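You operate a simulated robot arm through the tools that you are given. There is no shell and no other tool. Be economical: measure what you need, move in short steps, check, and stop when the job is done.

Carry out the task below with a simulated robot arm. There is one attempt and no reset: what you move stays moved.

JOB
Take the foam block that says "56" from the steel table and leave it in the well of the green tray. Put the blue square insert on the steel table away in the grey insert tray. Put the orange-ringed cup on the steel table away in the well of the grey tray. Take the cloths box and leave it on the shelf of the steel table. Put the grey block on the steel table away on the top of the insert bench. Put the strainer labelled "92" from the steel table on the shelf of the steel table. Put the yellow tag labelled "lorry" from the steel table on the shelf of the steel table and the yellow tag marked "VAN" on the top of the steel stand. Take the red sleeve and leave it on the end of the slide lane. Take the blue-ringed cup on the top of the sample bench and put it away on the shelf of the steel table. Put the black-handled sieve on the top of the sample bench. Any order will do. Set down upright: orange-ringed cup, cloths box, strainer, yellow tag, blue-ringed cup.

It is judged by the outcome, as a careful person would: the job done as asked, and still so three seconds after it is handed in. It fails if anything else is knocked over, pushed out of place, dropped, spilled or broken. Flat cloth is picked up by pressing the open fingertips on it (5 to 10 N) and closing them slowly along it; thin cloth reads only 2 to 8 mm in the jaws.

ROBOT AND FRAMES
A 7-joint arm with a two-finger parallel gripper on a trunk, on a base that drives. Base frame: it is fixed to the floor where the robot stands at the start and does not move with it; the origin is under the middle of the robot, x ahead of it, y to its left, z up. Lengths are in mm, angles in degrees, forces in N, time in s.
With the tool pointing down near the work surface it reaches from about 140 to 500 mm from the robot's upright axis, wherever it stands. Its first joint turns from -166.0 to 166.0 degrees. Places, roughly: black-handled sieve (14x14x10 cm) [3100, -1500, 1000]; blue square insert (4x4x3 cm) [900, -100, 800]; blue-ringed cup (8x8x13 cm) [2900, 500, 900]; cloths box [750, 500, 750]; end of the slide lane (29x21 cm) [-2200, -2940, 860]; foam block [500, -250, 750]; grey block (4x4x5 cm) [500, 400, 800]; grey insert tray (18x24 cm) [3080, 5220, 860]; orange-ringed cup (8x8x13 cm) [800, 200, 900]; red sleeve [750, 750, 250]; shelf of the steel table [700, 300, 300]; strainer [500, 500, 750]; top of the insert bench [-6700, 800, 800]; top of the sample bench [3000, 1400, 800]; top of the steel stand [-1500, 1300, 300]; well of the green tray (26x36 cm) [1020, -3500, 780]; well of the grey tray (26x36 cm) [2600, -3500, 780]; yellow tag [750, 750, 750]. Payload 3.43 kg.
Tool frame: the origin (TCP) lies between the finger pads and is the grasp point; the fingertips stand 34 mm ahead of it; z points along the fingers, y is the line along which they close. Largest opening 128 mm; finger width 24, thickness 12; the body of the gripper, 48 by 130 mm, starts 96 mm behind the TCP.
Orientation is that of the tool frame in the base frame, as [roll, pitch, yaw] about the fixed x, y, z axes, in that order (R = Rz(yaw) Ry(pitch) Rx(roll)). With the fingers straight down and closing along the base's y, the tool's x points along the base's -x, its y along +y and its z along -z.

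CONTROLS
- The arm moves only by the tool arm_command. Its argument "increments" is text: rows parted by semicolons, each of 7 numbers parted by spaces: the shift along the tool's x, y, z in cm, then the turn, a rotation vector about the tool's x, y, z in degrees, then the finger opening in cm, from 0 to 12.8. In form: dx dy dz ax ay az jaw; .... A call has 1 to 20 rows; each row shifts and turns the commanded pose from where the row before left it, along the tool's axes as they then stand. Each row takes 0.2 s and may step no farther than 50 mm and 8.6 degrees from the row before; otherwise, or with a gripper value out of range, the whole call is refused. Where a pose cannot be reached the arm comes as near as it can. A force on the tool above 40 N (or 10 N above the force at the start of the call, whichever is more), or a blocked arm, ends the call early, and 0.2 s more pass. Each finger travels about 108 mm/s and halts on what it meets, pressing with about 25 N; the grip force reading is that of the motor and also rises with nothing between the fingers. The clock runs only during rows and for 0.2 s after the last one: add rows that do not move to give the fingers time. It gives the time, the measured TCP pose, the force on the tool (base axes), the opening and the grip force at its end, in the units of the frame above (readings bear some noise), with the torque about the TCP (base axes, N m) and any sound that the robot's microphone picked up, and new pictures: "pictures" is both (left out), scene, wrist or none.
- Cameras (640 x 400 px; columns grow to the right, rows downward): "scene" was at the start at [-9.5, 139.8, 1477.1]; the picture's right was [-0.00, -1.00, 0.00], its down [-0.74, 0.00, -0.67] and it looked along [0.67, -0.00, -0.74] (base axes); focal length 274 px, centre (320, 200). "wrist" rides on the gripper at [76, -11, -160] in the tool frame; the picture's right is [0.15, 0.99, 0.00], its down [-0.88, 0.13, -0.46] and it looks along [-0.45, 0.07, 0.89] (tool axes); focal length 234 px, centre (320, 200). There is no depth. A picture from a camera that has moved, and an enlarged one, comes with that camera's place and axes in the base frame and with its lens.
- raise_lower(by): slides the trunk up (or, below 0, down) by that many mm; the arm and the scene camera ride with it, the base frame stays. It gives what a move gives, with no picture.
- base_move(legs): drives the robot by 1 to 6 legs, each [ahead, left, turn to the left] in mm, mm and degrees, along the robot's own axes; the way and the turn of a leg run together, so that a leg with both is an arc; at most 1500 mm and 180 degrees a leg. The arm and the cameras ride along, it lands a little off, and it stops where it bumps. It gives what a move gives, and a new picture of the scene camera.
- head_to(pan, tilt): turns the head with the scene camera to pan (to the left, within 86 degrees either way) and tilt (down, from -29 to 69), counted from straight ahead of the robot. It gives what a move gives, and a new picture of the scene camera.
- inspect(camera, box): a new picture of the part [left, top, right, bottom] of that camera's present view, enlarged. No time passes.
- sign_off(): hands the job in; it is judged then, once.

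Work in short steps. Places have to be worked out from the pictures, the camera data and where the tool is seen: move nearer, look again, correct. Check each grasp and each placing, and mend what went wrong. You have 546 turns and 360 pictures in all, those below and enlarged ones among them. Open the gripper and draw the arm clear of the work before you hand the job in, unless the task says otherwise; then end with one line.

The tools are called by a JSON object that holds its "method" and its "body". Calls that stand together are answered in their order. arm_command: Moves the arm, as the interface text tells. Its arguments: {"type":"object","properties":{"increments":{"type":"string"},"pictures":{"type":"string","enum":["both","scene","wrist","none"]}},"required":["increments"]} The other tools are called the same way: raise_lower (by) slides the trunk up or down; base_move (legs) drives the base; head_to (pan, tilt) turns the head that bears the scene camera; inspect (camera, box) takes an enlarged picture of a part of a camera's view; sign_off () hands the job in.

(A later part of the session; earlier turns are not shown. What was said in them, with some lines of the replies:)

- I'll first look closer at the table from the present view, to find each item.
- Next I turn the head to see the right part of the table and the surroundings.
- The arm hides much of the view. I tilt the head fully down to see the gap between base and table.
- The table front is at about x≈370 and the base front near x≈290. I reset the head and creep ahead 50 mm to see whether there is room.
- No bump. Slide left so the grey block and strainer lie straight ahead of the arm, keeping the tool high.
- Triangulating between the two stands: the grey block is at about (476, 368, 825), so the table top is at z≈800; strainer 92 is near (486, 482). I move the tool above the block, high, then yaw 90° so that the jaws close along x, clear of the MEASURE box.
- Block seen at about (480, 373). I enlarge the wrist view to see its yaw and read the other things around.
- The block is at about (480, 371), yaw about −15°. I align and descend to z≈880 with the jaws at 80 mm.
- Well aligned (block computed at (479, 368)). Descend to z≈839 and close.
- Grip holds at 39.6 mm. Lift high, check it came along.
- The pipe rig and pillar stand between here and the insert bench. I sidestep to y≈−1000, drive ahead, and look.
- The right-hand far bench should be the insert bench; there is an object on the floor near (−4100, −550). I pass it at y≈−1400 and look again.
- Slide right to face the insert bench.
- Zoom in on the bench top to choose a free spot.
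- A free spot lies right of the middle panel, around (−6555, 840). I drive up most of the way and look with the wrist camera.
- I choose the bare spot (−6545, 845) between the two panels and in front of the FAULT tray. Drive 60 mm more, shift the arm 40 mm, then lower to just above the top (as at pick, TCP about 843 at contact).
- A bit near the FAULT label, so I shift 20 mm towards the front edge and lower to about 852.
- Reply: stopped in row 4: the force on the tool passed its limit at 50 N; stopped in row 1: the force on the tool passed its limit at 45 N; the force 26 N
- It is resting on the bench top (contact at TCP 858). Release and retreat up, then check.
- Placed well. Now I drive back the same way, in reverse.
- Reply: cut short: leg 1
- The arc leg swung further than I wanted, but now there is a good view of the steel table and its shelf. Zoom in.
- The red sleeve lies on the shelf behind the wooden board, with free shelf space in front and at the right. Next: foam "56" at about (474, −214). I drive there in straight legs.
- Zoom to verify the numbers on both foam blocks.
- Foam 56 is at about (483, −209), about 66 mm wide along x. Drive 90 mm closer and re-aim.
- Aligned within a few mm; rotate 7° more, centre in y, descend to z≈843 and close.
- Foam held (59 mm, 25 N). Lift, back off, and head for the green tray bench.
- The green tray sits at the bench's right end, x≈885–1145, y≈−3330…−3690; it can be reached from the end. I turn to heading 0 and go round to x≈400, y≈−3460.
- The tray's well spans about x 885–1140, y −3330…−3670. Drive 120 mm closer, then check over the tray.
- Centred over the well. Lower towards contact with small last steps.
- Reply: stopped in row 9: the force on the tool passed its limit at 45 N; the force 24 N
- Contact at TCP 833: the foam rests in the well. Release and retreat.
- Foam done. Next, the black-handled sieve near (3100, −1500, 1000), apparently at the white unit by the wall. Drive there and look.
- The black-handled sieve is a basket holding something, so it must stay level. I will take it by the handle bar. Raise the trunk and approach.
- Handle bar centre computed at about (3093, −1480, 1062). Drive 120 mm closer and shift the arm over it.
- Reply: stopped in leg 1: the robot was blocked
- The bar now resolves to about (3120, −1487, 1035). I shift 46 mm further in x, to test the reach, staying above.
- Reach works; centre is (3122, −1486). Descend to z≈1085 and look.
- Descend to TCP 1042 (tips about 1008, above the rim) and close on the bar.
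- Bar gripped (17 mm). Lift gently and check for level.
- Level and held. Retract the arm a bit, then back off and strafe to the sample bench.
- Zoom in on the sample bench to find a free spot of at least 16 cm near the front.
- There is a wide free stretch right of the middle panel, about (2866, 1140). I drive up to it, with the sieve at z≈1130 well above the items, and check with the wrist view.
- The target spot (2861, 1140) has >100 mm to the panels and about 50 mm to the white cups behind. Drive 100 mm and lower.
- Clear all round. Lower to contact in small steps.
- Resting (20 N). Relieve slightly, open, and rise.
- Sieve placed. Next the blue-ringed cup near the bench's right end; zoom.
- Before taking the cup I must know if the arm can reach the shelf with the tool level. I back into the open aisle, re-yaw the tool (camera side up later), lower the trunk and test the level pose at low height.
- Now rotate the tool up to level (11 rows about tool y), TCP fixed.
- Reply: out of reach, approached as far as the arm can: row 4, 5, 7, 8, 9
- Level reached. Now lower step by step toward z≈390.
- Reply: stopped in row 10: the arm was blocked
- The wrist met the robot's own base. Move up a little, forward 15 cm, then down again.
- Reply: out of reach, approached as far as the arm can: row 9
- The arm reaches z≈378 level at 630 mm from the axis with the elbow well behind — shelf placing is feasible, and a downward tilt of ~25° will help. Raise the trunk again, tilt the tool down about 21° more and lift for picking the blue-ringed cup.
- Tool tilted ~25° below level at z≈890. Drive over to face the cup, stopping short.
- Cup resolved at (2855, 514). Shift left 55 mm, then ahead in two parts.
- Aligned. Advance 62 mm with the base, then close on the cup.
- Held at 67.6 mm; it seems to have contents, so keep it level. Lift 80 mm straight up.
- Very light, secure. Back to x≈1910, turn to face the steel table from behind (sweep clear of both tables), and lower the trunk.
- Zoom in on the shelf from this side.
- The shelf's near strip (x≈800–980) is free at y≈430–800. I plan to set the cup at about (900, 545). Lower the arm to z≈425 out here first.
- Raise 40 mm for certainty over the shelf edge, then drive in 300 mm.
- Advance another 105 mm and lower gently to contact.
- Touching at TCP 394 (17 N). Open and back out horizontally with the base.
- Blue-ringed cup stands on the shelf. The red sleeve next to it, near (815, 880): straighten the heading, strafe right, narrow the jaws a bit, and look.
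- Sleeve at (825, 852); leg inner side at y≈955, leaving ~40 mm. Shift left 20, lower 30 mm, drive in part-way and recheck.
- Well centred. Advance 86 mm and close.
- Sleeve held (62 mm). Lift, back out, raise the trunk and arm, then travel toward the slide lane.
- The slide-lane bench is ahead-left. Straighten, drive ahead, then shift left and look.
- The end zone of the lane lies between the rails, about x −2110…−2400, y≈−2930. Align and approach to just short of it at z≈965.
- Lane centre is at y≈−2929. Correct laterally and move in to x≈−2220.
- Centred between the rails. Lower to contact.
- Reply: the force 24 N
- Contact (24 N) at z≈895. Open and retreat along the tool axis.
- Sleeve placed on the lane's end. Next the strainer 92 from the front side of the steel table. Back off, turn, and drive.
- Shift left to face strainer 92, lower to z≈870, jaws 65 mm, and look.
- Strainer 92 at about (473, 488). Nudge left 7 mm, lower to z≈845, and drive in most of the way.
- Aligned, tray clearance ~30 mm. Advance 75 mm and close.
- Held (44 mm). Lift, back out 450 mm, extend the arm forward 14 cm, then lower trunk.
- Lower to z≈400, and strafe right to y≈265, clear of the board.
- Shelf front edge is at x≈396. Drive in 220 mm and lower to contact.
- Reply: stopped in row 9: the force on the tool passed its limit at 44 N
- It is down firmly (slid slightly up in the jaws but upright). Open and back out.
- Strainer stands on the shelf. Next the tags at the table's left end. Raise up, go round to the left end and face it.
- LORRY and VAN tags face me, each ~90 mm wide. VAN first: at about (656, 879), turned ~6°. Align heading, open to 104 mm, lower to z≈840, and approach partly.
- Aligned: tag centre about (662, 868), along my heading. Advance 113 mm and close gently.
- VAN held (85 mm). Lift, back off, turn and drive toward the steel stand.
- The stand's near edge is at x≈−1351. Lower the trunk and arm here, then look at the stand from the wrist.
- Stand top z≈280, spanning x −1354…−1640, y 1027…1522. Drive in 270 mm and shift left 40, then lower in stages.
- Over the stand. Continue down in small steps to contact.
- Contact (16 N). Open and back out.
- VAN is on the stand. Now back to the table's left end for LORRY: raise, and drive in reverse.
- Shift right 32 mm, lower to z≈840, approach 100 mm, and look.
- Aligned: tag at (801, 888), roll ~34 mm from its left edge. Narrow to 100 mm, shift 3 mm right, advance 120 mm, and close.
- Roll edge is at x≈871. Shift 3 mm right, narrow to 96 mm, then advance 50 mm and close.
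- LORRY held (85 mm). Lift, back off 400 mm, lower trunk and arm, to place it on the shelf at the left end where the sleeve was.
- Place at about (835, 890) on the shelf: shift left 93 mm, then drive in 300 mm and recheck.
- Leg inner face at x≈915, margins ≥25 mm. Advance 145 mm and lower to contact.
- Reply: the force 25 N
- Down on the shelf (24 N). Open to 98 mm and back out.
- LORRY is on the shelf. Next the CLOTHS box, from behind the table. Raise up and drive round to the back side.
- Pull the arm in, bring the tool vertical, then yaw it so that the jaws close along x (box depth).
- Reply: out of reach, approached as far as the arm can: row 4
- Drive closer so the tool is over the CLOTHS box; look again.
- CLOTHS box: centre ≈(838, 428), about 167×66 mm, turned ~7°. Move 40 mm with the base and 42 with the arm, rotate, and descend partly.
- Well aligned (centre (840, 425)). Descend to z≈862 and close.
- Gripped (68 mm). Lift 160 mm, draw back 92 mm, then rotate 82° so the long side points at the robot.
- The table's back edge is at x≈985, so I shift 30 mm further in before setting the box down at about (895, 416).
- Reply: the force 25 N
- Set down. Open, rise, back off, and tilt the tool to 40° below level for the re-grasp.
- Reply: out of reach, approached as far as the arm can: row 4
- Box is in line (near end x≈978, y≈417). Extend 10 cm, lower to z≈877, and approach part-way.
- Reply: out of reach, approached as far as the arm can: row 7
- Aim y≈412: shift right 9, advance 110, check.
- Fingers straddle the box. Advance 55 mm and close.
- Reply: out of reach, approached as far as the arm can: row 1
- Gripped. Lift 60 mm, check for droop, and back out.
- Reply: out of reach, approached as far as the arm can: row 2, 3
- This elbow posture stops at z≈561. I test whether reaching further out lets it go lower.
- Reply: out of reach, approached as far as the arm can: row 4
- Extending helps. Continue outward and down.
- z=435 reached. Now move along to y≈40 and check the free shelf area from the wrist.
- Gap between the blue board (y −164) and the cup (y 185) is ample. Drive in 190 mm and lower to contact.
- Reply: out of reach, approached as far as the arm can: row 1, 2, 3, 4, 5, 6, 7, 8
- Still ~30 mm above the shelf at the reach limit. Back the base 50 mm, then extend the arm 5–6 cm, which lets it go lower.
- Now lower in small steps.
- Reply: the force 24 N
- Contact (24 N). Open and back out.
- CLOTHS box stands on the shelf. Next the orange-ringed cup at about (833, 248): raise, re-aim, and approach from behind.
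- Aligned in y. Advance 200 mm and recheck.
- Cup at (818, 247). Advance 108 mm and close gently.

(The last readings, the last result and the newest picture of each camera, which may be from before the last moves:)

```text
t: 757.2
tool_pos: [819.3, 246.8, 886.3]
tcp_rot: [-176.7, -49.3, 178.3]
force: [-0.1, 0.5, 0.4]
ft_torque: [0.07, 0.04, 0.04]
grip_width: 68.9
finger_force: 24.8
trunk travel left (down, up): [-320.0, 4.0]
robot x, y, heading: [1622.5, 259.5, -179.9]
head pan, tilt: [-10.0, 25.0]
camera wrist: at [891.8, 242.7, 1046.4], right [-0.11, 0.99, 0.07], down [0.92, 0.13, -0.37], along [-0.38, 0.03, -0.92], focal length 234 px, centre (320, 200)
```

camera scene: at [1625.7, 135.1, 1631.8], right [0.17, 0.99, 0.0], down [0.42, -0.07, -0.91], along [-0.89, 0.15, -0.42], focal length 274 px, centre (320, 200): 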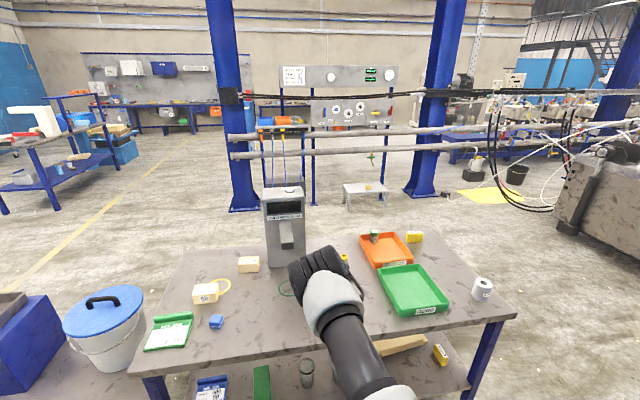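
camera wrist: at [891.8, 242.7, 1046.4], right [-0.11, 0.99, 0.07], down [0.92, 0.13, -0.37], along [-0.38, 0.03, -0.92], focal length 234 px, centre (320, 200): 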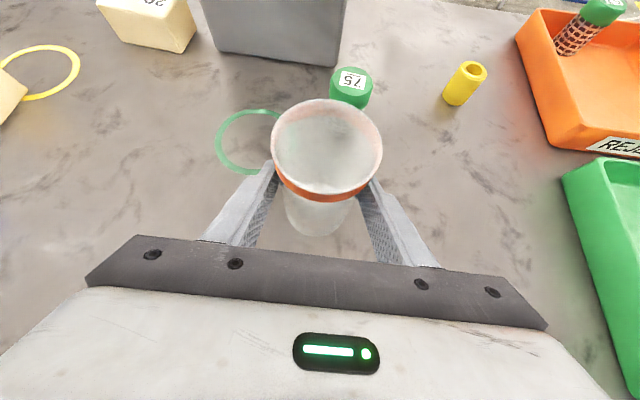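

Cup held (69 mm). Lift 80 mm, back out, and drive to the tray bench.

{"method": "arm_command", "body": {"increments": "0.76 0 -0.65 0 0 0 5;1.5 0 -1.29 0 0 0 5;1.5 0 -1.29 0 0 0 5;1.5 0 -1.29 0 0 0 5;0.8 0 -0.69 0 0 0 5;0 0 0 0 0 0 5", "pictures": "wrist"}}

{"method": "base_move", "body": {"legs": [[-360, 0, 0], [0, 1200, 0], [0, 1150, 0], [0, 0, 90]]}}

```text
t: 758.6
tool_pos: [820.0, 251.9, 966.5]
tcp_rot: [-176.7, -49.2, 178.3]
force: [0.5, -0.1, -1.1]
ft_torque: [-0.02, 0.01, 0.01]
grip_width: 69.1
finger_force: 24.7
trunk travel left (down, up): [-320.0, 4.0]
robot x, y, heading: [1625.4, 261.8, -179.7]
head pan, tilt: [-10.0, 25.0]
camera wrist: at [892.0, 247.1, 1127.2], right [-0.11, 0.99, 0.07], down [0.92, 0.13, -0.37], along [-0.38, 0.03, -0.92], focal length 234 px, centre (320, 200)
```

wrist: 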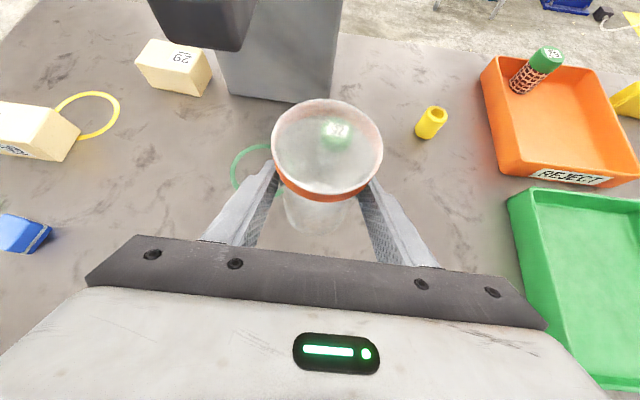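

```text
t: 787.3
tool_pos: [2052.9, -2911.1, 966.0]
tcp_rot: [-176.7, -49.3, -90.3]
force: [0.1, 0.8, -0.7]
ft_torque: [0.04, 0.01, 0.02]
grip_width: 68.9
finger_force: 25.4
trunk travel left (down, up): [-320.0, 4.0]
robot x, y, heading: [2019.6, -2106.3, -88.2]
head pan, tilt: [-10.0, 25.0]
camera scene: at [2148.3, -2103.5, 1631.8], right [-0.99, 0.14, 0.0], down [0.06, 0.42, -0.91], along [-0.13, -0.9, -0.42], focal length 274 px, centre (320, 200)
```

scene: 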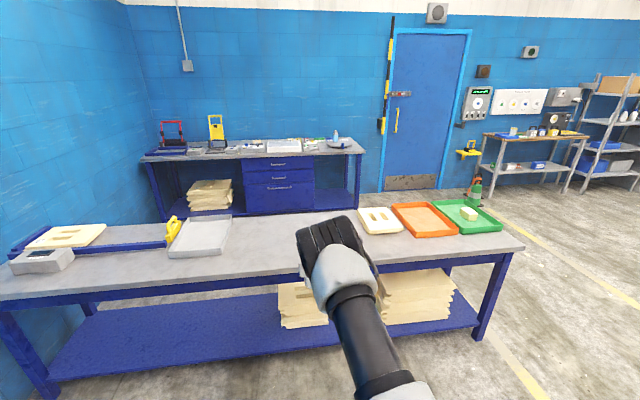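

Grey tray centred near (2605, −3490). Shift to it and approach.

{"method": "base_move", "body": {"legs": [[0, 0, -1.8], [0, 572, 0], [280, 0, 0]]}}

{"method": "arm_command", "body": {"increments": "0 0 0 0 0 0 5", "pictures": "wrist"}}

```text
t: 795.2
tool_pos: [2586.5, -3196.1, 967.2]
tcp_rot: [-176.7, -49.2, -92.4]
force: [0.0, -0.3, -1.5]
ft_torque: [0.04, 0.04, 0.01]
grip_width: 68.7
finger_force: 24.6
trunk travel left (down, up): [-320.0, 4.0]
robot x, y, heading: [2586.7, -2389.5, -90.1]
head pan, tilt: [-10.0, 25.0]
camera scene: at [2713.3, -2392.9, 1631.8], right [-0.98, 0.18, 0.0], down [0.08, 0.42, -0.91], along [-0.16, -0.89, -0.42], focal length 274 px, centre (320, 200)
```

scene: 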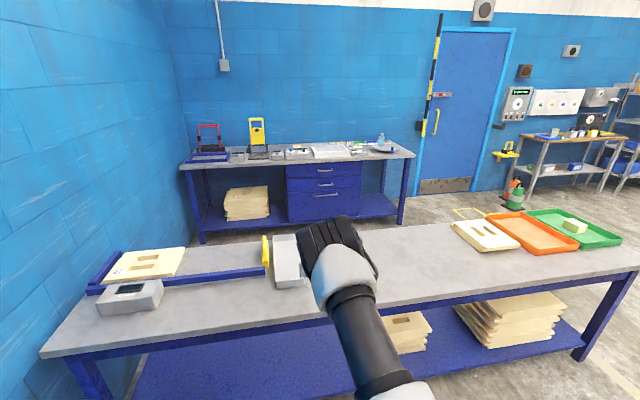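

```text
t: 795.6
tool_pos: [2586.7, -3195.6, 965.4]
tcp_rot: [-176.8, -49.2, -92.4]
force: [-0.1, 1.1, 0.1]
ft_torque: [-0.03, -0.03, -0.03]
grip_width: 68.8
finger_force: 25.3
trunk travel left (down, up): [-320.0, 4.0]
robot x, y, heading: [2585.0, -2389.4, -90.3]
head pan, tilt: [-10.0, 25.0]
camera wrist: at [2592.6, -3123.9, 1126.9], right [-0.99, -0.1, 0.07], down [-0.12, 0.92, -0.37], along [-0.03, -0.38, -0.92], focal length 234 px, centre (320, 200)
```

wrist: 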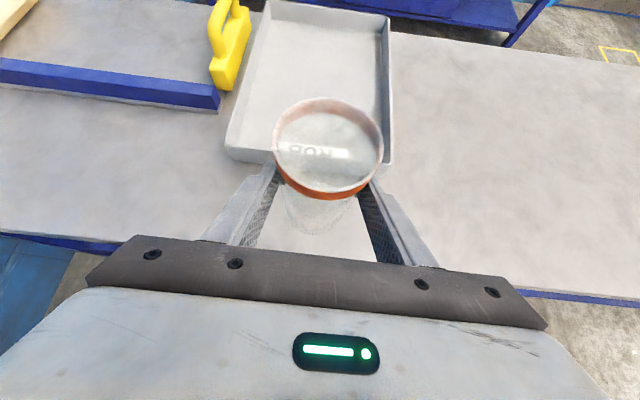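

Centre the cup over the well: left 22 mm, ahead 240 mm; then lower to contact.

{"method": "base_move", "body": {"legs": [[0, 22, 0], [240, 0, 0]]}}

{"method": "arm_command", "body": {"increments": "-2.3 0 1.95 0 0 0 5;-1.5 0 1.3 0 0 0 5;0 0 0 0 0 0 5", "pictures": "wrist"}}

```text
t: 797.9
tool_pos: [2600.9, -3435.7, 966.3]
tcp_rot: [-176.7, -49.2, -92.8]
force: [-0.1, -0.5, -0.2]
ft_torque: [0.0, -0.02, 0.01]
grip_width: 69.0
finger_force: 25.0
trunk travel left (down, up): [-320.0, 4.0]
robot x, y, heading: [2604.8, -2627.8, -90.9]
head pan, tilt: [-10.0, 25.0]
camera scene: at [2732.3, -2633.4, 1631.8], right [-0.98, 0.19, 0.0], down [0.08, 0.42, -0.91], along [-0.17, -0.89, -0.42], focal length 274 px, centre (320, 200)
```

scene: 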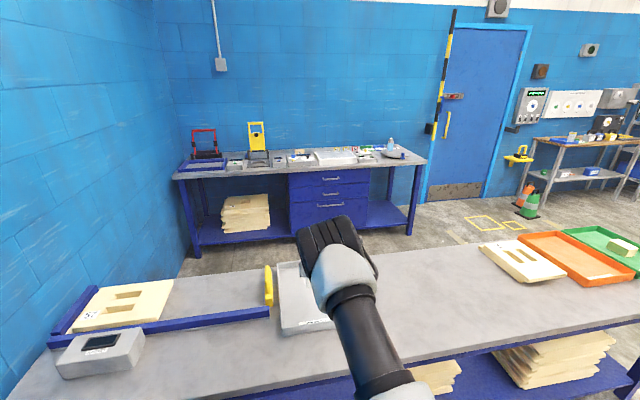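

```text
t: 798.7
tool_pos: [2601.8, -3434.3, 915.7]
tcp_rot: [-176.7, -49.2, -92.7]
force: [0.0, -0.3, -0.2]
ft_torque: [0.03, 0.02, 0.0]
grip_width: 68.6
finger_force: 25.2
trunk travel left (down, up): [-320.0, 4.0]
robot x, y, heading: [2605.8, -2631.6, -91.1]
head pan, tilt: [-10.0, 25.0]
camera wrist: at [2607.9, -3362.7, 1076.8], right [-0.99, -0.09, 0.07], down [-0.11, 0.92, -0.37], along [-0.03, -0.38, -0.92], focal length 234 px, centre (320, 200)
```

wrist: 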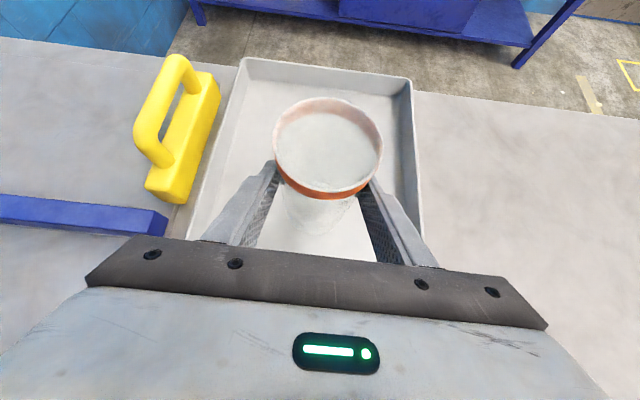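

Centred in the well. Lower to contact.

{"method": "arm_command", "body": {"increments": "-1.5 0 1.29 0 0 0 5;-0.76 0 0.65 0 0 0 5;-0.3 0 0.26 0 0 0 5;-0.3 0 0.26 0 0 0 5;-0.3 0 0.26 0 0 0 5;-0.3 0 0.26 0 0 0 5;-0.3 0 0.26 0 0 0 5;-0.3 0 0.26 0 0 0 5;0 0 0 0 0 0 5", "pictures": "none"}}

```text
t: 800.7
tool_pos: [2604.6, -3436.2, 867.2]
tcp_rot: [-176.5, -49.5, -92.7]
force: [-0.5, -5.1, 19.5]
ft_torque: [-0.73, 0.65, 0.11]
grip_width: 68.8
finger_force: 24.9
trunk travel left (down, up): [-320.0, 4.0]
robot x, y, heading: [2605.5, -2629.2, -90.8]
head pan, tilt: [-10.0, 25.0]
```

Contact. Open and retreat along the tool axis.

{"method": "arm_command", "body": {"increments": "0.15 0 -0.13 0 0 0 7.5;0 0 0 0 0 0 9;0 0 0 0 0 0 10;0 0 -3 0 0 0 10;0 0 -4 0 0 0 10;0 0 -4 0 0 0 10;0 0 -4 0 0 0 10;0 0 0 0 0 0 10", "pictures": "wrist"}}

```text
t: 802.5
tool_pos: [2603.0, -3320.0, 961.5]
tcp_rot: [-176.7, -49.2, -92.7]
force: [-0.4, -0.4, 0.4]
ft_torque: [-0.02, -0.01, 0.01]
grip_width: 99.9
finger_force: 0.0
trunk travel left (down, up): [-320.0, 4.0]
robot x, y, heading: [2604.6, -2632.0, -90.7]
head pan, tilt: [-10.0, 25.0]
camera wrist: at [2608.0, -3248.4, 1122.1], right [-0.99, -0.09, 0.07], down [-0.11, 0.92, -0.37], along [-0.03, -0.38, -0.92], focal length 234 px, centre (320, 200)
```

wrist: 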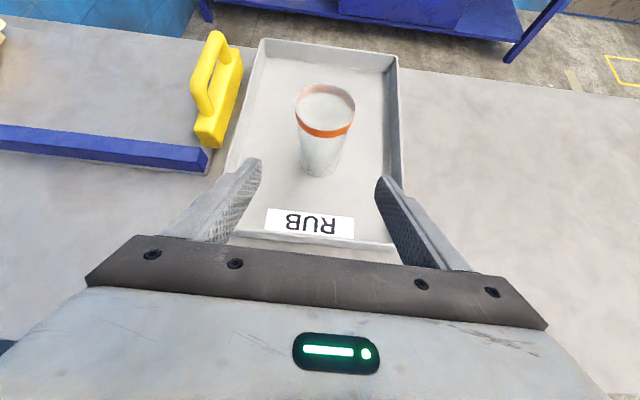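

Orange-ringed cup is upright in the grey tray. Last: the blue insert. Back off, turn, and drive behind the steel table.

{"method": "base_move", "body": {"legs": [[-500, 0, 0], [0, 0, -89.3], [700, 0, 0], [0, -1100, 0], [0, -900, 0]]}}

{"method": "arm_command", "body": {"increments": "0 0 0 0 0 0 8", "pictures": "wrist"}}

```text
t: 831.9
tool_pos: [1222.6, -118.8, 961.8]
tcp_rot: [-176.8, -49.2, 178.6]
force: [0.0, 0.3, -0.4]
ft_torque: [0.0, -0.01, 0.0]
grip_width: 100.3
finger_force: 0.2
trunk travel left (down, up): [-320.0, 4.0]
robot x, y, heading: [1912.4, -104.4, -179.4]
head pan, tilt: [-10.0, 25.0]
camera scene: at [1914.7, -231.4, 1631.8], right [0.16, 0.99, 0.0], down [0.42, -0.07, -0.91], along [-0.89, 0.15, -0.42], focal length 274 px, centre (320, 200)
```

scene: 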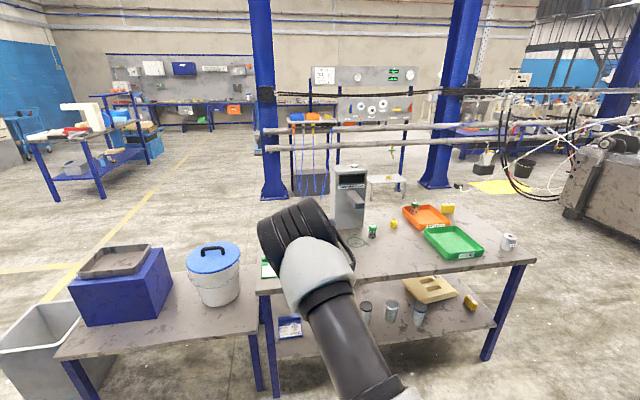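

```text
t: 832.3
tool_pos: [1221.9, -118.7, 960.7]
tcp_rot: [-176.7, -49.3, 178.5]
force: [-0.4, 0.3, -0.7]
ft_torque: [-0.02, 0.0, 0.0]
grip_width: 80.0
finger_force: 0.1
trunk travel left (down, up): [-320.0, 4.0]
robot x, y, heading: [1913.8, -103.8, -179.5]
head pan, tilt: [-10.0, 25.0]
camera wrist: at [1294.6, -122.6, 1121.9], right [-0.11, 0.99, 0.07], down [0.92, 0.13, -0.37], along [-0.38, 0.02, -0.92], focal length 234 px, centre (320, 200)
```

wrist: 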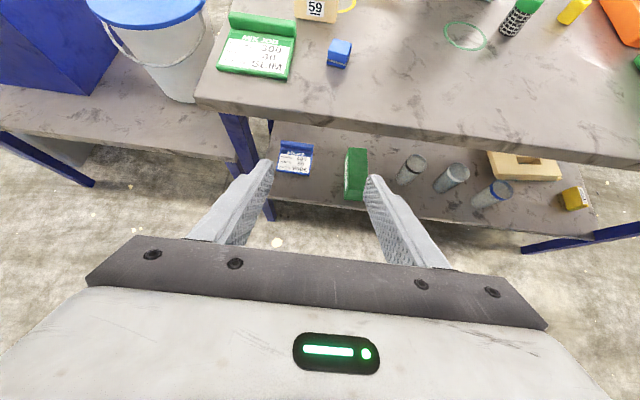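

Insert at about (864, −113). Advance 240 mm and zoom for its yaw.

{"method": "base_move", "body": {"legs": [[240, 0, 0]]}}

{"method": "inspect", "body": {"camera": "wrist", "box": [220, 40, 420, 165]}}

```text
t: 834.1
tool_pos: [991.1, -118.9, 960.9]
tcp_rot: [-176.7, -49.2, 178.4]
force: [1.4, 0.8, -0.2]
ft_torque: [0.01, 0.03, -0.01]
grip_width: 79.9
finger_force: 0.0
trunk travel left (down, up): [-320.0, 4.0]
robot x, y, heading: [1683.7, -109.6, -179.6]
head pan, tilt: [-10.0, 25.0]
camera scene: at [1682.9, -233.4, 1631.8], right [0.17, 0.99, 0.0], down [0.42, -0.07, -0.91], along [-0.89, 0.15, -0.42], focal length 274 px, centre (320, 200)
```

scene: 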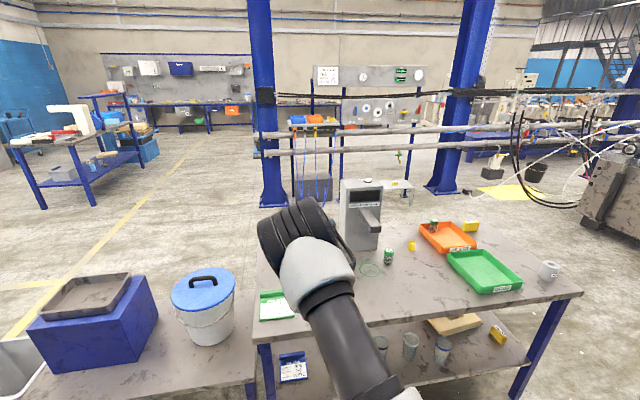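

```text
3.20 times, centred on (320, 102) of wrist
camera zoom: at [1063.3, -123.0, 1121.6], right [-0.11, 0.99, 0.07], down [0.92, 0.13, -0.37], along [-0.38, 0.03, -0.92], focal length 749 px, centre (320, 512)
```

zoom: 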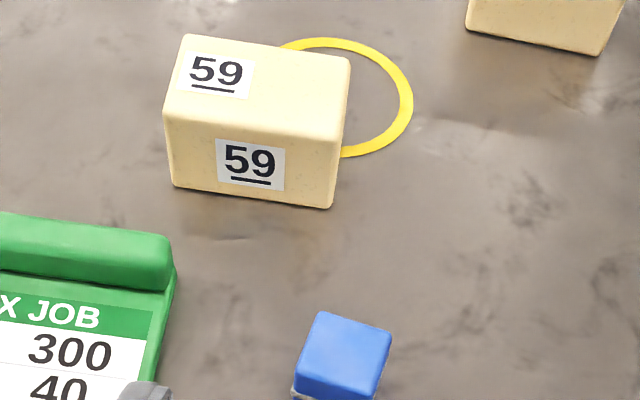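

Insert at (864, −112), turned ~10°. Turn the base right 9.8°, shift, and set jaws to 64 mm.

{"method": "base_move", "body": {"legs": [[0, 0, -9.8], [0, 131, 0], [90, 0, 0]]}}

{"method": "arm_command", "body": {"increments": "-2.3 0 1.94 0 0 0 6.6;-2.3 0 1.94 0 0 0 6.6;0 0 0 0 0 0 6.6", "pictures": "wrist"}}

```text
t: 837.4
tool_pos: [892.2, -115.5, 961.8]
tcp_rot: [-176.7, -49.2, 168.8]
force: [-0.8, 0.1, -0.7]
ft_torque: [0.0, -0.02, 0.05]
grip_width: 79.9
finger_force: 0.0
trunk travel left (down, up): [-320.0, 4.0]
robot x, y, heading: [1572.5, -221.6, 170.5]
head pan, tilt: [-10.0, 25.0]
camera scene: at [1554.1, -345.5, 1631.8], right [0.33, 0.94, 0.0], down [0.4, -0.14, -0.91], along [-0.85, 0.3, -0.42], focal length 274 px, centre (320, 200)
```

scene: 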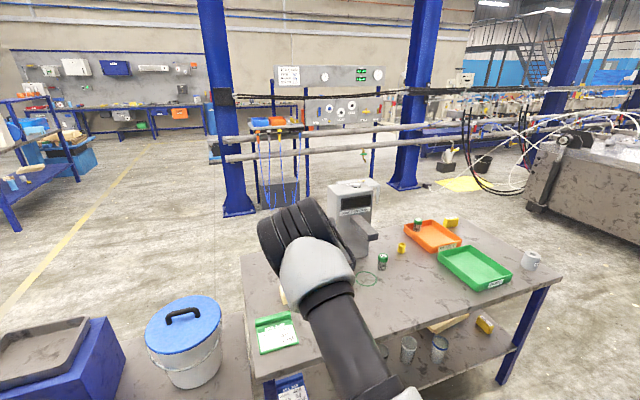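

```text
t: 838.2
tool_pos: [891.9, -117.8, 900.4]
tcp_rot: [-176.7, -49.2, 168.7]
force: [0.5, 0.5, -0.2]
ft_torque: [-0.04, -0.05, 0.03]
grip_width: 66.0
finger_force: 0.1
trunk travel left (down, up): [-320.0, 4.0]
robot x, y, heading: [1571.2, -223.5, 170.5]
head pan, tilt: [-10.0, 25.0]
camera wrist: at [963.1, -133.9, 1060.4], right [0.06, 1.0, 0.07], down [0.93, -0.03, -0.37], along [-0.37, 0.09, -0.92], focal length 234 px, centre (320, 200)
```

wrist: 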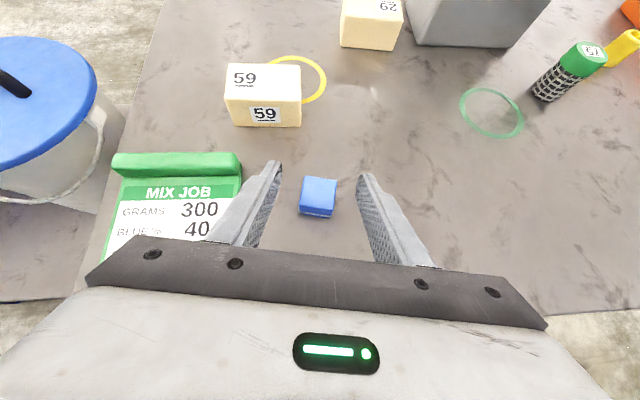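

Aligned. Move 17 mm forward and descend to z≈838, then close.

{"method": "arm_command", "body": {"increments": "1.1 0 1.3 0 0 0 6.6;-2 0 1.7 0 0 0 6.6;-2 0 1.7 0 0 0 6.6;-0.6 0 0.5 0 0 0 6.6;0 0 0 0 0 0 6.6", "pictures": "wrist"}}

```text
t: 839.4
tool_pos: [874.3, -118.7, 837.7]
tcp_rot: [-176.7, -49.2, 168.5]
force: [-0.2, 0.6, 0.5]
ft_torque: [0.0, -0.02, 0.03]
grip_width: 65.9
finger_force: 0.2
trunk travel left (down, up): [-320.0, 4.0]
robot x, y, heading: [1570.7, -222.7, 170.5]
head pan, tilt: [-10.0, 25.0]
camera wrist: at [944.9, -134.9, 1000.2], right [0.06, 1.0, 0.07], down [0.93, -0.03, -0.37], along [-0.37, 0.09, -0.92], focal length 234 px, centre (320, 200)
```

wrist: 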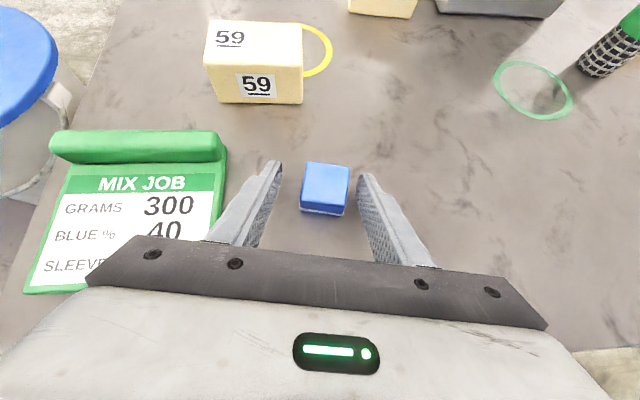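

Insert lies between the pads. Close.

{"method": "arm_command", "body": {"increments": "0 0.3 0 0 0 0 6;0 0 0 0 0 0 5;0 0 0 0 0 0 4;0 0 0 0 0 0 3;0 0 0 0 0 0 3", "pictures": "none"}}

{"method": "arm_command", "body": {"increments": "1.5 0 -1.29 0 0 0 3;2.3 0 -1.94 0 0 0 3;2.3 0 -1.94 0 0 0 3;2.3 0 -1.94 0 0 0 3;0 0 0 0 0 0 3", "pictures": "wrist"}}

```text
t: 840.6
tool_pos: [874.7, -117.1, 839.1]
tcp_rot: [-176.7, -49.1, 168.8]
force: [0.6, 0.5, -0.5]
ft_torque: [0.06, 0.01, -0.03]
grip_width: 36.6
finger_force: 24.8
trunk travel left (down, up): [-320.0, 4.0]
robot x, y, heading: [1570.5, -218.7, 170.4]
head pan, tilt: [-10.0, 25.0]
```

```text
t: 841.8
tool_pos: [876.7, -111.7, 949.3]
tcp_rot: [-176.7, -49.2, 168.8]
force: [-0.1, 0.6, -0.1]
ft_torque: [-0.01, -0.02, -0.01]
grip_width: 37.1
finger_force: 25.0
trunk travel left (down, up): [-320.0, 4.0]
robot x, y, heading: [1575.8, -225.4, 170.6]
head pan, tilt: [-10.0, 25.0]
camera wrist: at [945.8, -128.2, 1110.1], right [0.06, 1.0, 0.07], down [0.93, -0.03, -0.37], along [-0.37, 0.09, -0.92], focal length 234 px, centre (320, 200)
```

wrist: 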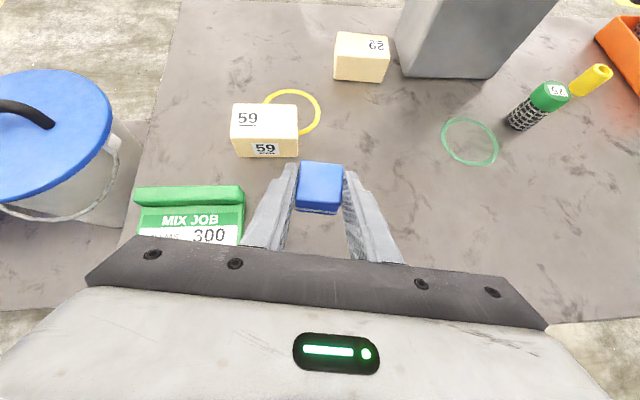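

Held (37 mm). Back off, turn to face the wall benches, and travel up the aisle toward the insert tray.

{"method": "base_move", "body": {"legs": [[-300, 0, 0], [0, 0, -170.6], [0, 1500, 0], [0, 1500, 0], [0, 1300, 0]]}}

```text
t: 891.1
tool_pos: [2301.9, 4006.3, 949.8]
tcp_rot: [-176.8, -49.2, -0.4]
force: [-1.1, 0.3, -0.1]
ft_torque: [-0.02, 0.0, 0.01]
grip_width: 36.6
finger_force: 25.6
trunk travel left (down, up): [-320.0, 4.0]
robot x, y, heading: [1594.4, 3984.0, 1.7]
head pan, tilt: [-10.0, 25.0]
camera scene: at [1595.4, 4106.9, 1631.8], right [-0.15, -0.99, 0.0], down [-0.42, 0.06, -0.91], along [0.9, -0.13, -0.42], focal length 274 px, centre (320, 200)
```

scene: 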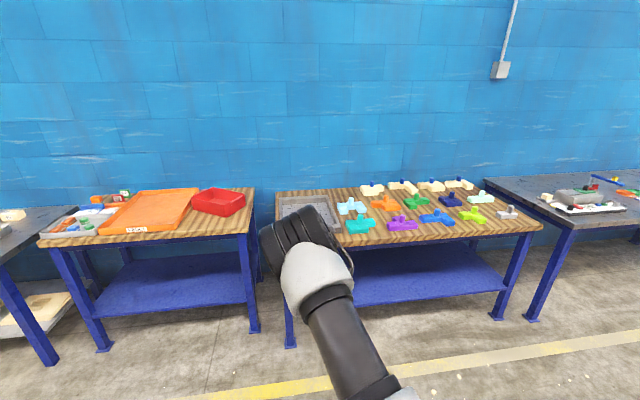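

The grey insert tray seems to be the one with coloured pieces at the left bench. Zoom, then drive on.

{"method": "inspect", "body": {"camera": "scene", "box": [0, 170, 260, 290]}}

{"method": "base_move", "body": {"legs": [[0, 0, -1.7], [0, 1180, 0], [200, 0, 0]]}}

{"method": "head_to", "body": {"pan": 5, "tilt": 40}}

```text
2.46 times, centred on (130, 230) of scene
camera zoom: at [1595.4, 4106.9, 1631.8], right [-0.15, -0.99, 0.0], down [-0.42, 0.06, -0.91], along [0.9, -0.13, -0.42], focal length 674 px, centre (788, 126)
```

zoom: 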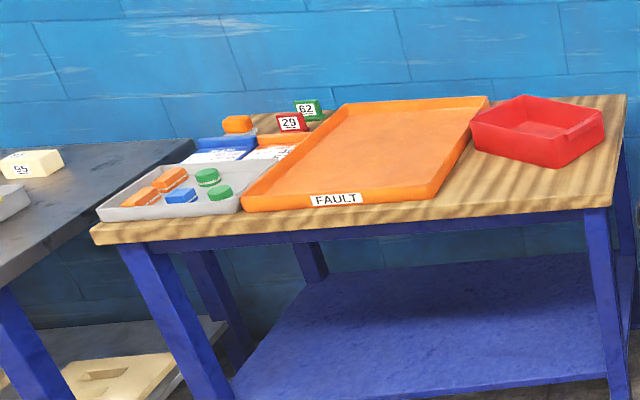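

```text
t: 904.2
tool_pos: [2503.5, 5162.9, 948.5]
tcp_rot: [-176.8, -49.2, -2.2]
force: [0.9, -0.2, -0.4]
ft_torque: [0.0, 0.02, -0.01]
grip_width: 36.7
finger_force: 24.8
trunk travel left (down, up): [-320.0, 4.0]
robot x, y, heading: [1797.4, 5162.0, -0.0]
head pan, tilt: [-10.0, 25.0]
camera scene: at [1799.4, 5285.9, 1631.8], right [-0.18, -0.98, 0.0], down [-0.42, 0.07, -0.91], along [0.89, -0.16, -0.42], focal length 274 px, centre (320, 200)
```

scene: 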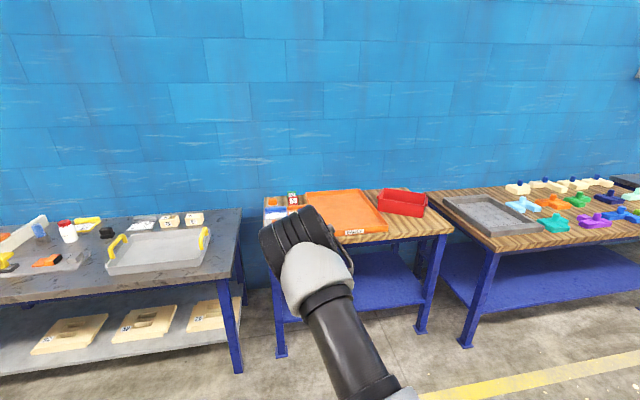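

```text
t: 905.0
tool_pos: [2503.5, 5162.6, 949.9]
tcp_rot: [-176.6, -49.2, -2.3]
force: [-0.3, 0.3, -1.0]
ft_torque: [0.02, 0.0, -0.02]
grip_width: 37.1
finger_force: 25.1
trunk travel left (down, up): [-320.0, 4.0]
robot x, y, heading: [1792.8, 5163.7, -0.2]
head pan, tilt: [5.0, 40.0]
camera scene: at [1793.2, 5309.2, 1608.6], right [0.08, -1.0, 0.0], down [-0.64, -0.05, -0.77], along [0.76, 0.06, -0.64], focal length 274 px, centre (320, 200)
```

scene: 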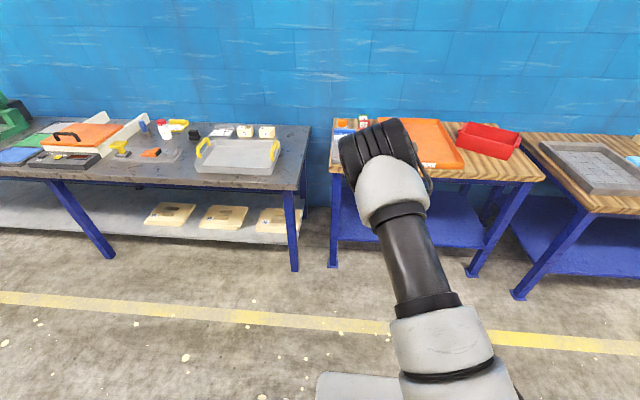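

The arm hides the tray from the head camera; I advance and use the wrist camera.

{"method": "base_move", "body": {"legs": [[0, 60, 0], [230, 0, 0]]}}

{"method": "arm_command", "body": {"increments": "0 0 0 0 0 0 3", "pictures": "wrist"}}

```text
t: 907.5
tool_pos: [2725.2, 5218.4, 948.2]
tcp_rot: [-176.8, -49.3, -2.3]
force: [-0.5, 0.0, -1.0]
ft_torque: [0.01, 0.02, 0.02]
grip_width: 36.8
finger_force: 24.1
trunk travel left (down, up): [-320.0, 4.0]
robot x, y, heading: [2020.9, 5220.9, -0.3]
head pan, tilt: [5.0, 40.0]
camera scene: at [2015.6, 5367.9, 1608.5], right [0.08, -1.0, 0.0], down [-0.64, -0.05, -0.77], along [0.76, 0.06, -0.64], focal length 274 px, centre (320, 200)
```

scene: 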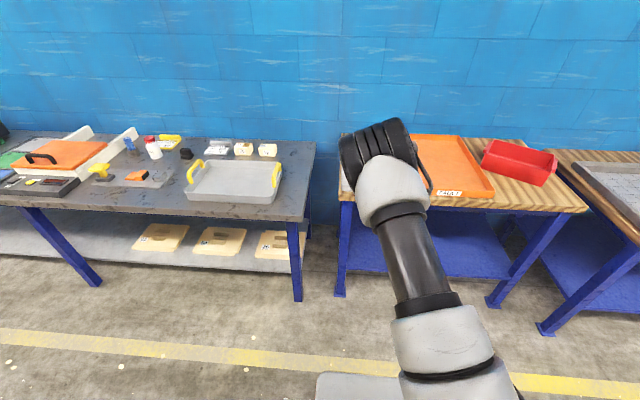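

```text
t: 907.9
tool_pos: [2723.8, 5218.4, 949.1]
tcp_rot: [-176.7, -49.2, -2.4]
force: [-0.1, -0.1, -0.9]
ft_torque: [0.0, 0.02, -0.02]
grip_width: 36.9
finger_force: 24.9
trunk travel left (down, up): [-320.0, 4.0]
robot x, y, heading: [2017.7, 5220.0, -0.4]
head pan, tilt: [5.0, 40.0]
camera wrist: at [2653.6, 5224.7, 1109.9], right [0.1, -0.99, 0.07], down [-0.92, -0.12, -0.37], along [0.38, -0.03, -0.92], focal length 234 px, centre (320, 200)
```

wrist: 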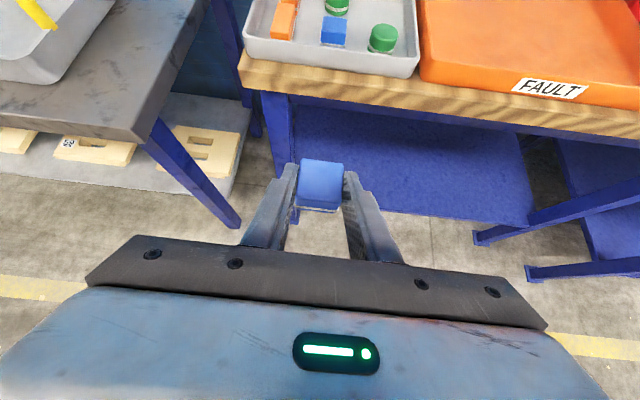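

This is the insert tray: near edge x≈2976, bench front ≈2950. Advance 170 mm and look down into it.

{"method": "base_move", "body": {"legs": [[170, 0, 0]]}}

{"method": "arm_command", "body": {"increments": "0 0 0 0 0 0 3", "pictures": "wrist"}}

```text
t: 909.4
tool_pos: [2893.2, 5214.1, 949.2]
tcp_rot: [-176.7, -49.3, -2.6]
force: [0.7, -0.4, -1.1]
ft_torque: [0.03, 0.06, 0.0]
grip_width: 37.3
finger_force: 24.8
trunk travel left (down, up): [-320.0, 4.0]
robot x, y, heading: [2187.1, 5218.4, -0.6]
head pan, tilt: [5.0, 40.0]
camera scene: at [2183.5, 5366.5, 1608.5], right [0.08, -1.0, 0.0], down [-0.64, -0.05, -0.77], along [0.76, 0.06, -0.64], focal length 274 px, centre (320, 200)
```

scene: 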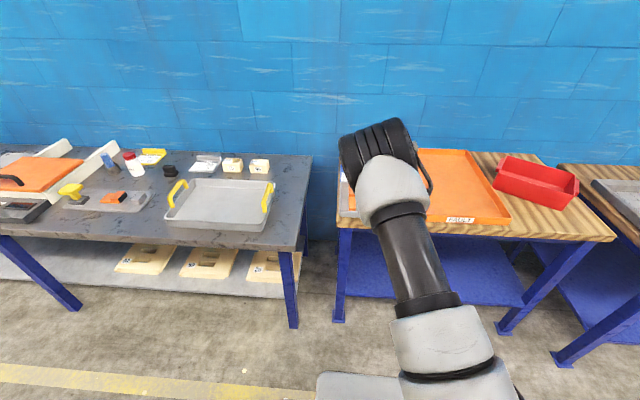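

```text
t: 909.8
tool_pos: [2892.5, 5216.4, 948.9]
tcp_rot: [-176.8, -49.2, -2.6]
force: [-0.6, -0.2, -2.3]
ft_torque: [-0.02, 0.02, 0.02]
grip_width: 36.7
finger_force: 24.5
trunk travel left (down, up): [-320.0, 4.0]
robot x, y, heading: [2186.0, 5220.2, -0.7]
head pan, tilt: [5.0, 40.0]
camera wrist: at [2820.9, 5221.1, 1109.9], right [0.09, -0.99, 0.07], down [-0.92, -0.12, -0.37], along [0.38, -0.03, -0.92], focal length 234 px, centre (320, 200)
```

wrist: 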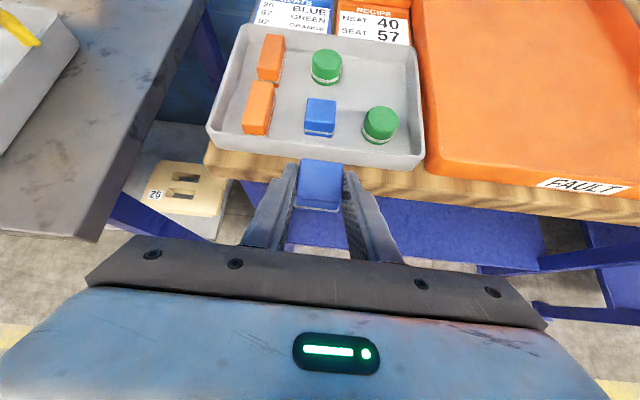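

The free spot in the tray is the back right, about (3108, 5154), beside the rear green piece. Shift right 60, ahead 150, and check.

{"method": "base_move", "body": {"legs": [[0, -60, 0.7], [150, 0, 0]]}}

{"method": "arm_command", "body": {"increments": "0 0 0 0 0 0 3", "pictures": "wrist"}}

```text
t: 912.0
tool_pos: [3041.2, 5168.3, 947.5]
tcp_rot: [-176.7, -49.1, -1.7]
force: [1.1, -0.1, 0.0]
ft_torque: [0.03, 0.03, -0.01]
grip_width: 36.8
finger_force: 25.1
trunk travel left (down, up): [-320.0, 4.0]
robot x, y, heading: [2338.3, 5158.2, 0.5]
head pan, tilt: [5.0, 40.0]
camera scene: at [2330.2, 5307.2, 1608.5], right [0.09, -1.0, 0.0], down [-0.64, -0.06, -0.77], along [0.76, 0.07, -0.64], focal length 274 px, centre (320, 200)
```

scene: 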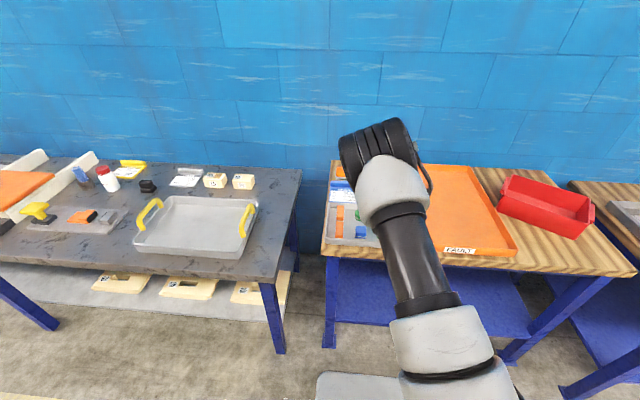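

```text
t: 912.4
tool_pos: [3041.5, 5167.9, 949.5]
tcp_rot: [-176.6, -49.1, -1.7]
force: [-0.6, 0.2, -0.6]
ft_torque: [0.01, 0.04, 0.0]
grip_width: 36.9
finger_force: 25.1
trunk travel left (down, up): [-320.0, 4.0]
robot x, y, heading: [2338.4, 5159.2, 0.5]
head pan, tilt: [5.0, 40.0]
camera wrist: at [2969.8, 5172.0, 1109.9], right [0.11, -0.99, 0.07], down [-0.92, -0.13, -0.37], along [0.38, -0.03, -0.92], focal length 234 px, centre (320, 200)
```

wrist: 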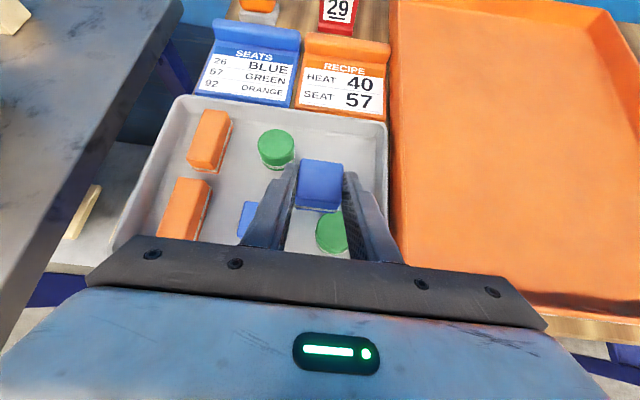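

Free patch is y 5098–5199; aim TCP at (3105, 5148). Move right 20, ahead 64, then lower.

{"method": "base_move", "body": {"legs": [[64, -20, 0]]}}

{"method": "arm_command", "body": {"increments": "-0.76 0 0.65 0 0 0 3;-0.76 0 0.65 0 0 0 3;0 0 0 0 0 0 3", "pictures": "wrist"}}

```text
t: 913.4
tool_pos: [3105.3, 5149.1, 949.9]
tcp_rot: [-176.7, -49.2, -1.7]
force: [0.9, 0.0, -0.8]
ft_torque: [0.02, -0.01, 0.04]
grip_width: 37.1
finger_force: 24.9
trunk travel left (down, up): [-320.0, 4.0]
robot x, y, heading: [2398.0, 5139.2, 0.1]
head pan, tilt: [5.0, 40.0]
camera scene: at [2394.3, 5288.1, 1608.5], right [0.09, -1.0, 0.0], down [-0.64, -0.06, -0.77], along [0.76, 0.07, -0.64], focal length 274 px, centre (320, 200)
```

scene: 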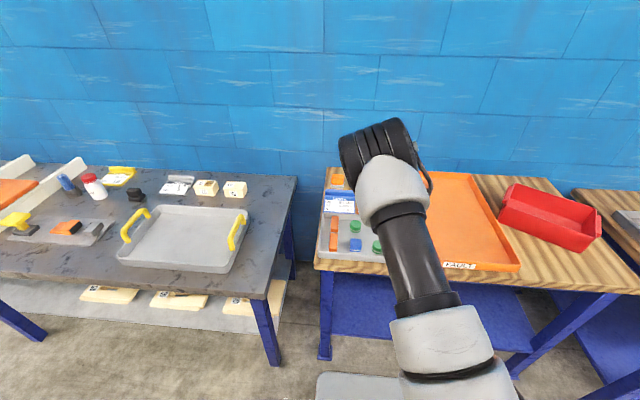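

```text
t: 914.2
tool_pos: [3106.4, 5148.6, 929.2]
tcp_rot: [-176.7, -49.2, -1.6]
force: [-0.1, 0.4, -0.9]
ft_torque: [0.01, 0.03, -0.01]
grip_width: 36.9
finger_force: 24.8
trunk travel left (down, up): [-320.0, 4.0]
robot x, y, heading: [2398.4, 5139.2, 0.3]
head pan, tilt: [5.0, 40.0]
camera wrist: at [3034.7, 5153.4, 1090.7], right [0.11, -0.99, 0.07], down [-0.92, -0.13, -0.37], along [0.38, -0.03, -0.92], focal length 234 px, centre (320, 200)
```

wrist: 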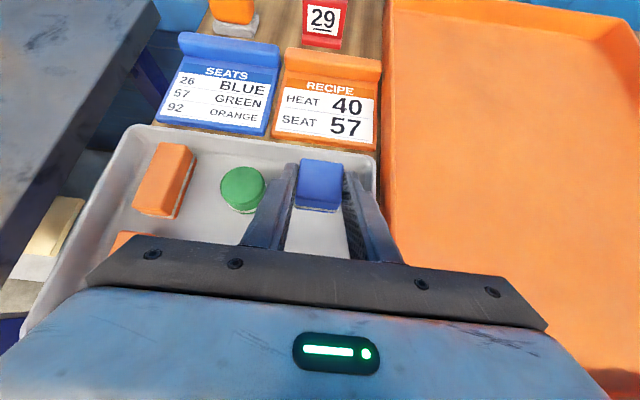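

Lower in small steps to contact.

{"method": "arm_command", "body": {"increments": "-0.6 0 0.52 0 0 0 3;-0.3 0 0.26 0 0 0 3;-0.3 0 0.26 0 0 0 3;-0.3 0 0.26 0 0 0 3;-0.3 0 0.26 0 0 0 3;-0.3 0 0.26 0 0 0 3;-0.3 0 0.26 0 0 0 3;-0.3 0 0.26 0 0 0 3;0 0 0 0 0 0 3", "pictures": "wrist"}}

```text
t: 916.2
tool_pos: [3105.4, 5149.8, 895.3]
tcp_rot: [-176.6, -49.5, -1.7]
force: [-0.2, -1.2, 12.4]
ft_torque: [-0.27, -0.1, -0.06]
grip_width: 36.8
finger_force: 24.3
trunk travel left (down, up): [-320.0, 4.0]
robot x, y, heading: [2397.2, 5141.0, 0.4]
head pan, tilt: [5.0, 40.0]
camera wrist: at [3033.1, 5154.8, 1055.9], right [0.11, -0.99, 0.07], down [-0.92, -0.13, -0.38], along [0.39, -0.03, -0.92], focal length 234 px, centre (320, 200)
```

wrist: 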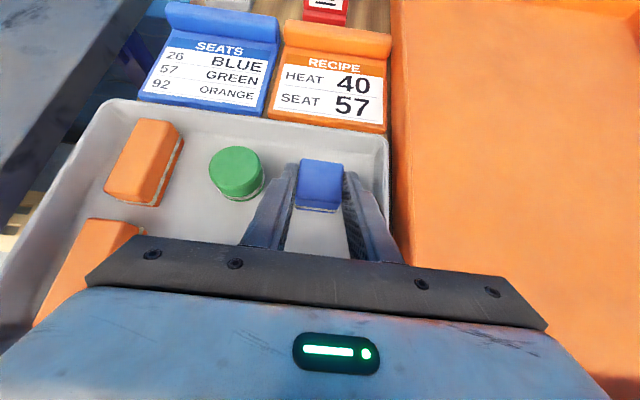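

On the tray floor. Open to 54 mm and rise straight up.

{"method": "arm_command", "body": {"increments": "0.08 0 -0.06 0 0 0 4.5;0 0 0 0 0 0 5.2;0 0 0 0 0 0 5.2;0.76 0 -0.65 0 0 0 5.2;1.5 0 -1.29 0 0 0 5.2;2.3 0 -1.94 0 0 0 5.2;2.3 0 -1.94 0 0 0 5.2;0 0 0 0 0 0 5.2", "pictures": "wrist"}}

```text
t: 918.0
tool_pos: [3102.4, 5146.6, 985.4]
tcp_rot: [-176.7, -49.1, -1.7]
force: [0.1, -0.4, 0.0]
ft_torque: [-0.02, 0.01, 0.01]
grip_width: 52.2
finger_force: 0.0
trunk travel left (down, up): [-320.0, 4.0]
robot x, y, heading: [2396.7, 5141.0, 0.4]
head pan, tilt: [5.0, 40.0]
camera wrist: at [3032.4, 5150.8, 1145.9], right [0.11, -0.99, 0.07], down [-0.92, -0.13, -0.37], along [0.38, -0.03, -0.92], focal length 234 px, centre (320, 200)
```

wrist: 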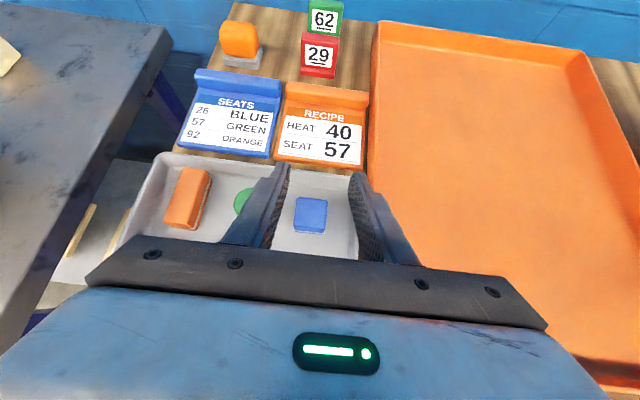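

The insert lies in the tray. Back the robot away for the final state.

{"method": "base_move", "body": {"legs": [[-500, 0, 0]]}}

{"method": "arm_command", "body": {"increments": "0 0 0 0 0 0 8", "pictures": "wrist"}}

```text
t: 920.9
tool_pos: [2618.5, 5144.4, 985.4]
tcp_rot: [-176.7, -49.1, -1.6]
force: [-0.5, -0.2, 0.0]
ft_torque: [0.03, -0.01, 0.0]
grip_width: 52.0
finger_force: 0.0
trunk travel left (down, up): [-320.0, 4.0]
robot x, y, heading: [1912.3, 5135.3, 0.4]
head pan, tilt: [5.0, 40.0]
camera scene: at [1907.6, 5284.8, 1608.5], right [0.09, -1.0, 0.0], down [-0.64, -0.06, -0.77], along [0.76, 0.07, -0.64], focal length 274 px, centre (320, 200)
```

scene: 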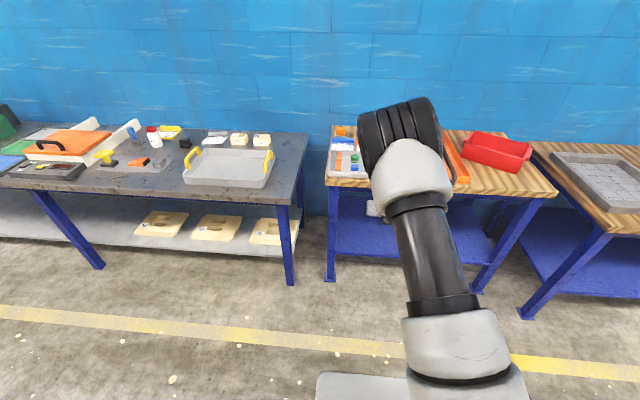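

```text
t: 921.3
tool_pos: [2618.1, 5143.8, 984.5]
tcp_rot: [-176.6, -49.3, -1.7]
force: [0.4, -0.1, 0.0]
ft_torque: [0.01, 0.03, 0.02]
grip_width: 80.2
finger_force: 0.1
trunk travel left (down, up): [-320.0, 4.0]
robot x, y, heading: [1912.1, 5137.8, 0.6]
head pan, tilt: [5.0, 40.0]
camera wrist: at [2546.8, 5148.0, 1145.7], right [0.11, -0.99, 0.07], down [-0.92, -0.13, -0.37], along [0.38, -0.03, -0.92], focal length 234 px, centre (320, 200)
```

wrist: 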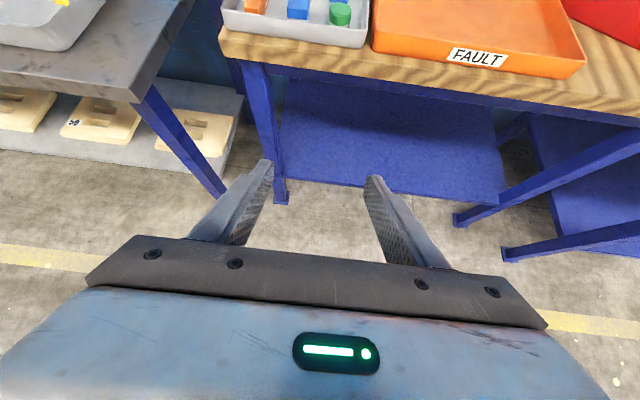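

All the items have been placed, the gripper is open and the arm is clear. I hand the job in.

{"method": "sign_off", "body": {}}

```text
The job is handed in.
```

All eleven moves are done and the job is handed in. Each item was seen in place after release. The base was stopped once by contact in front of the white rinse unit; nothing in the pictures looked moved.
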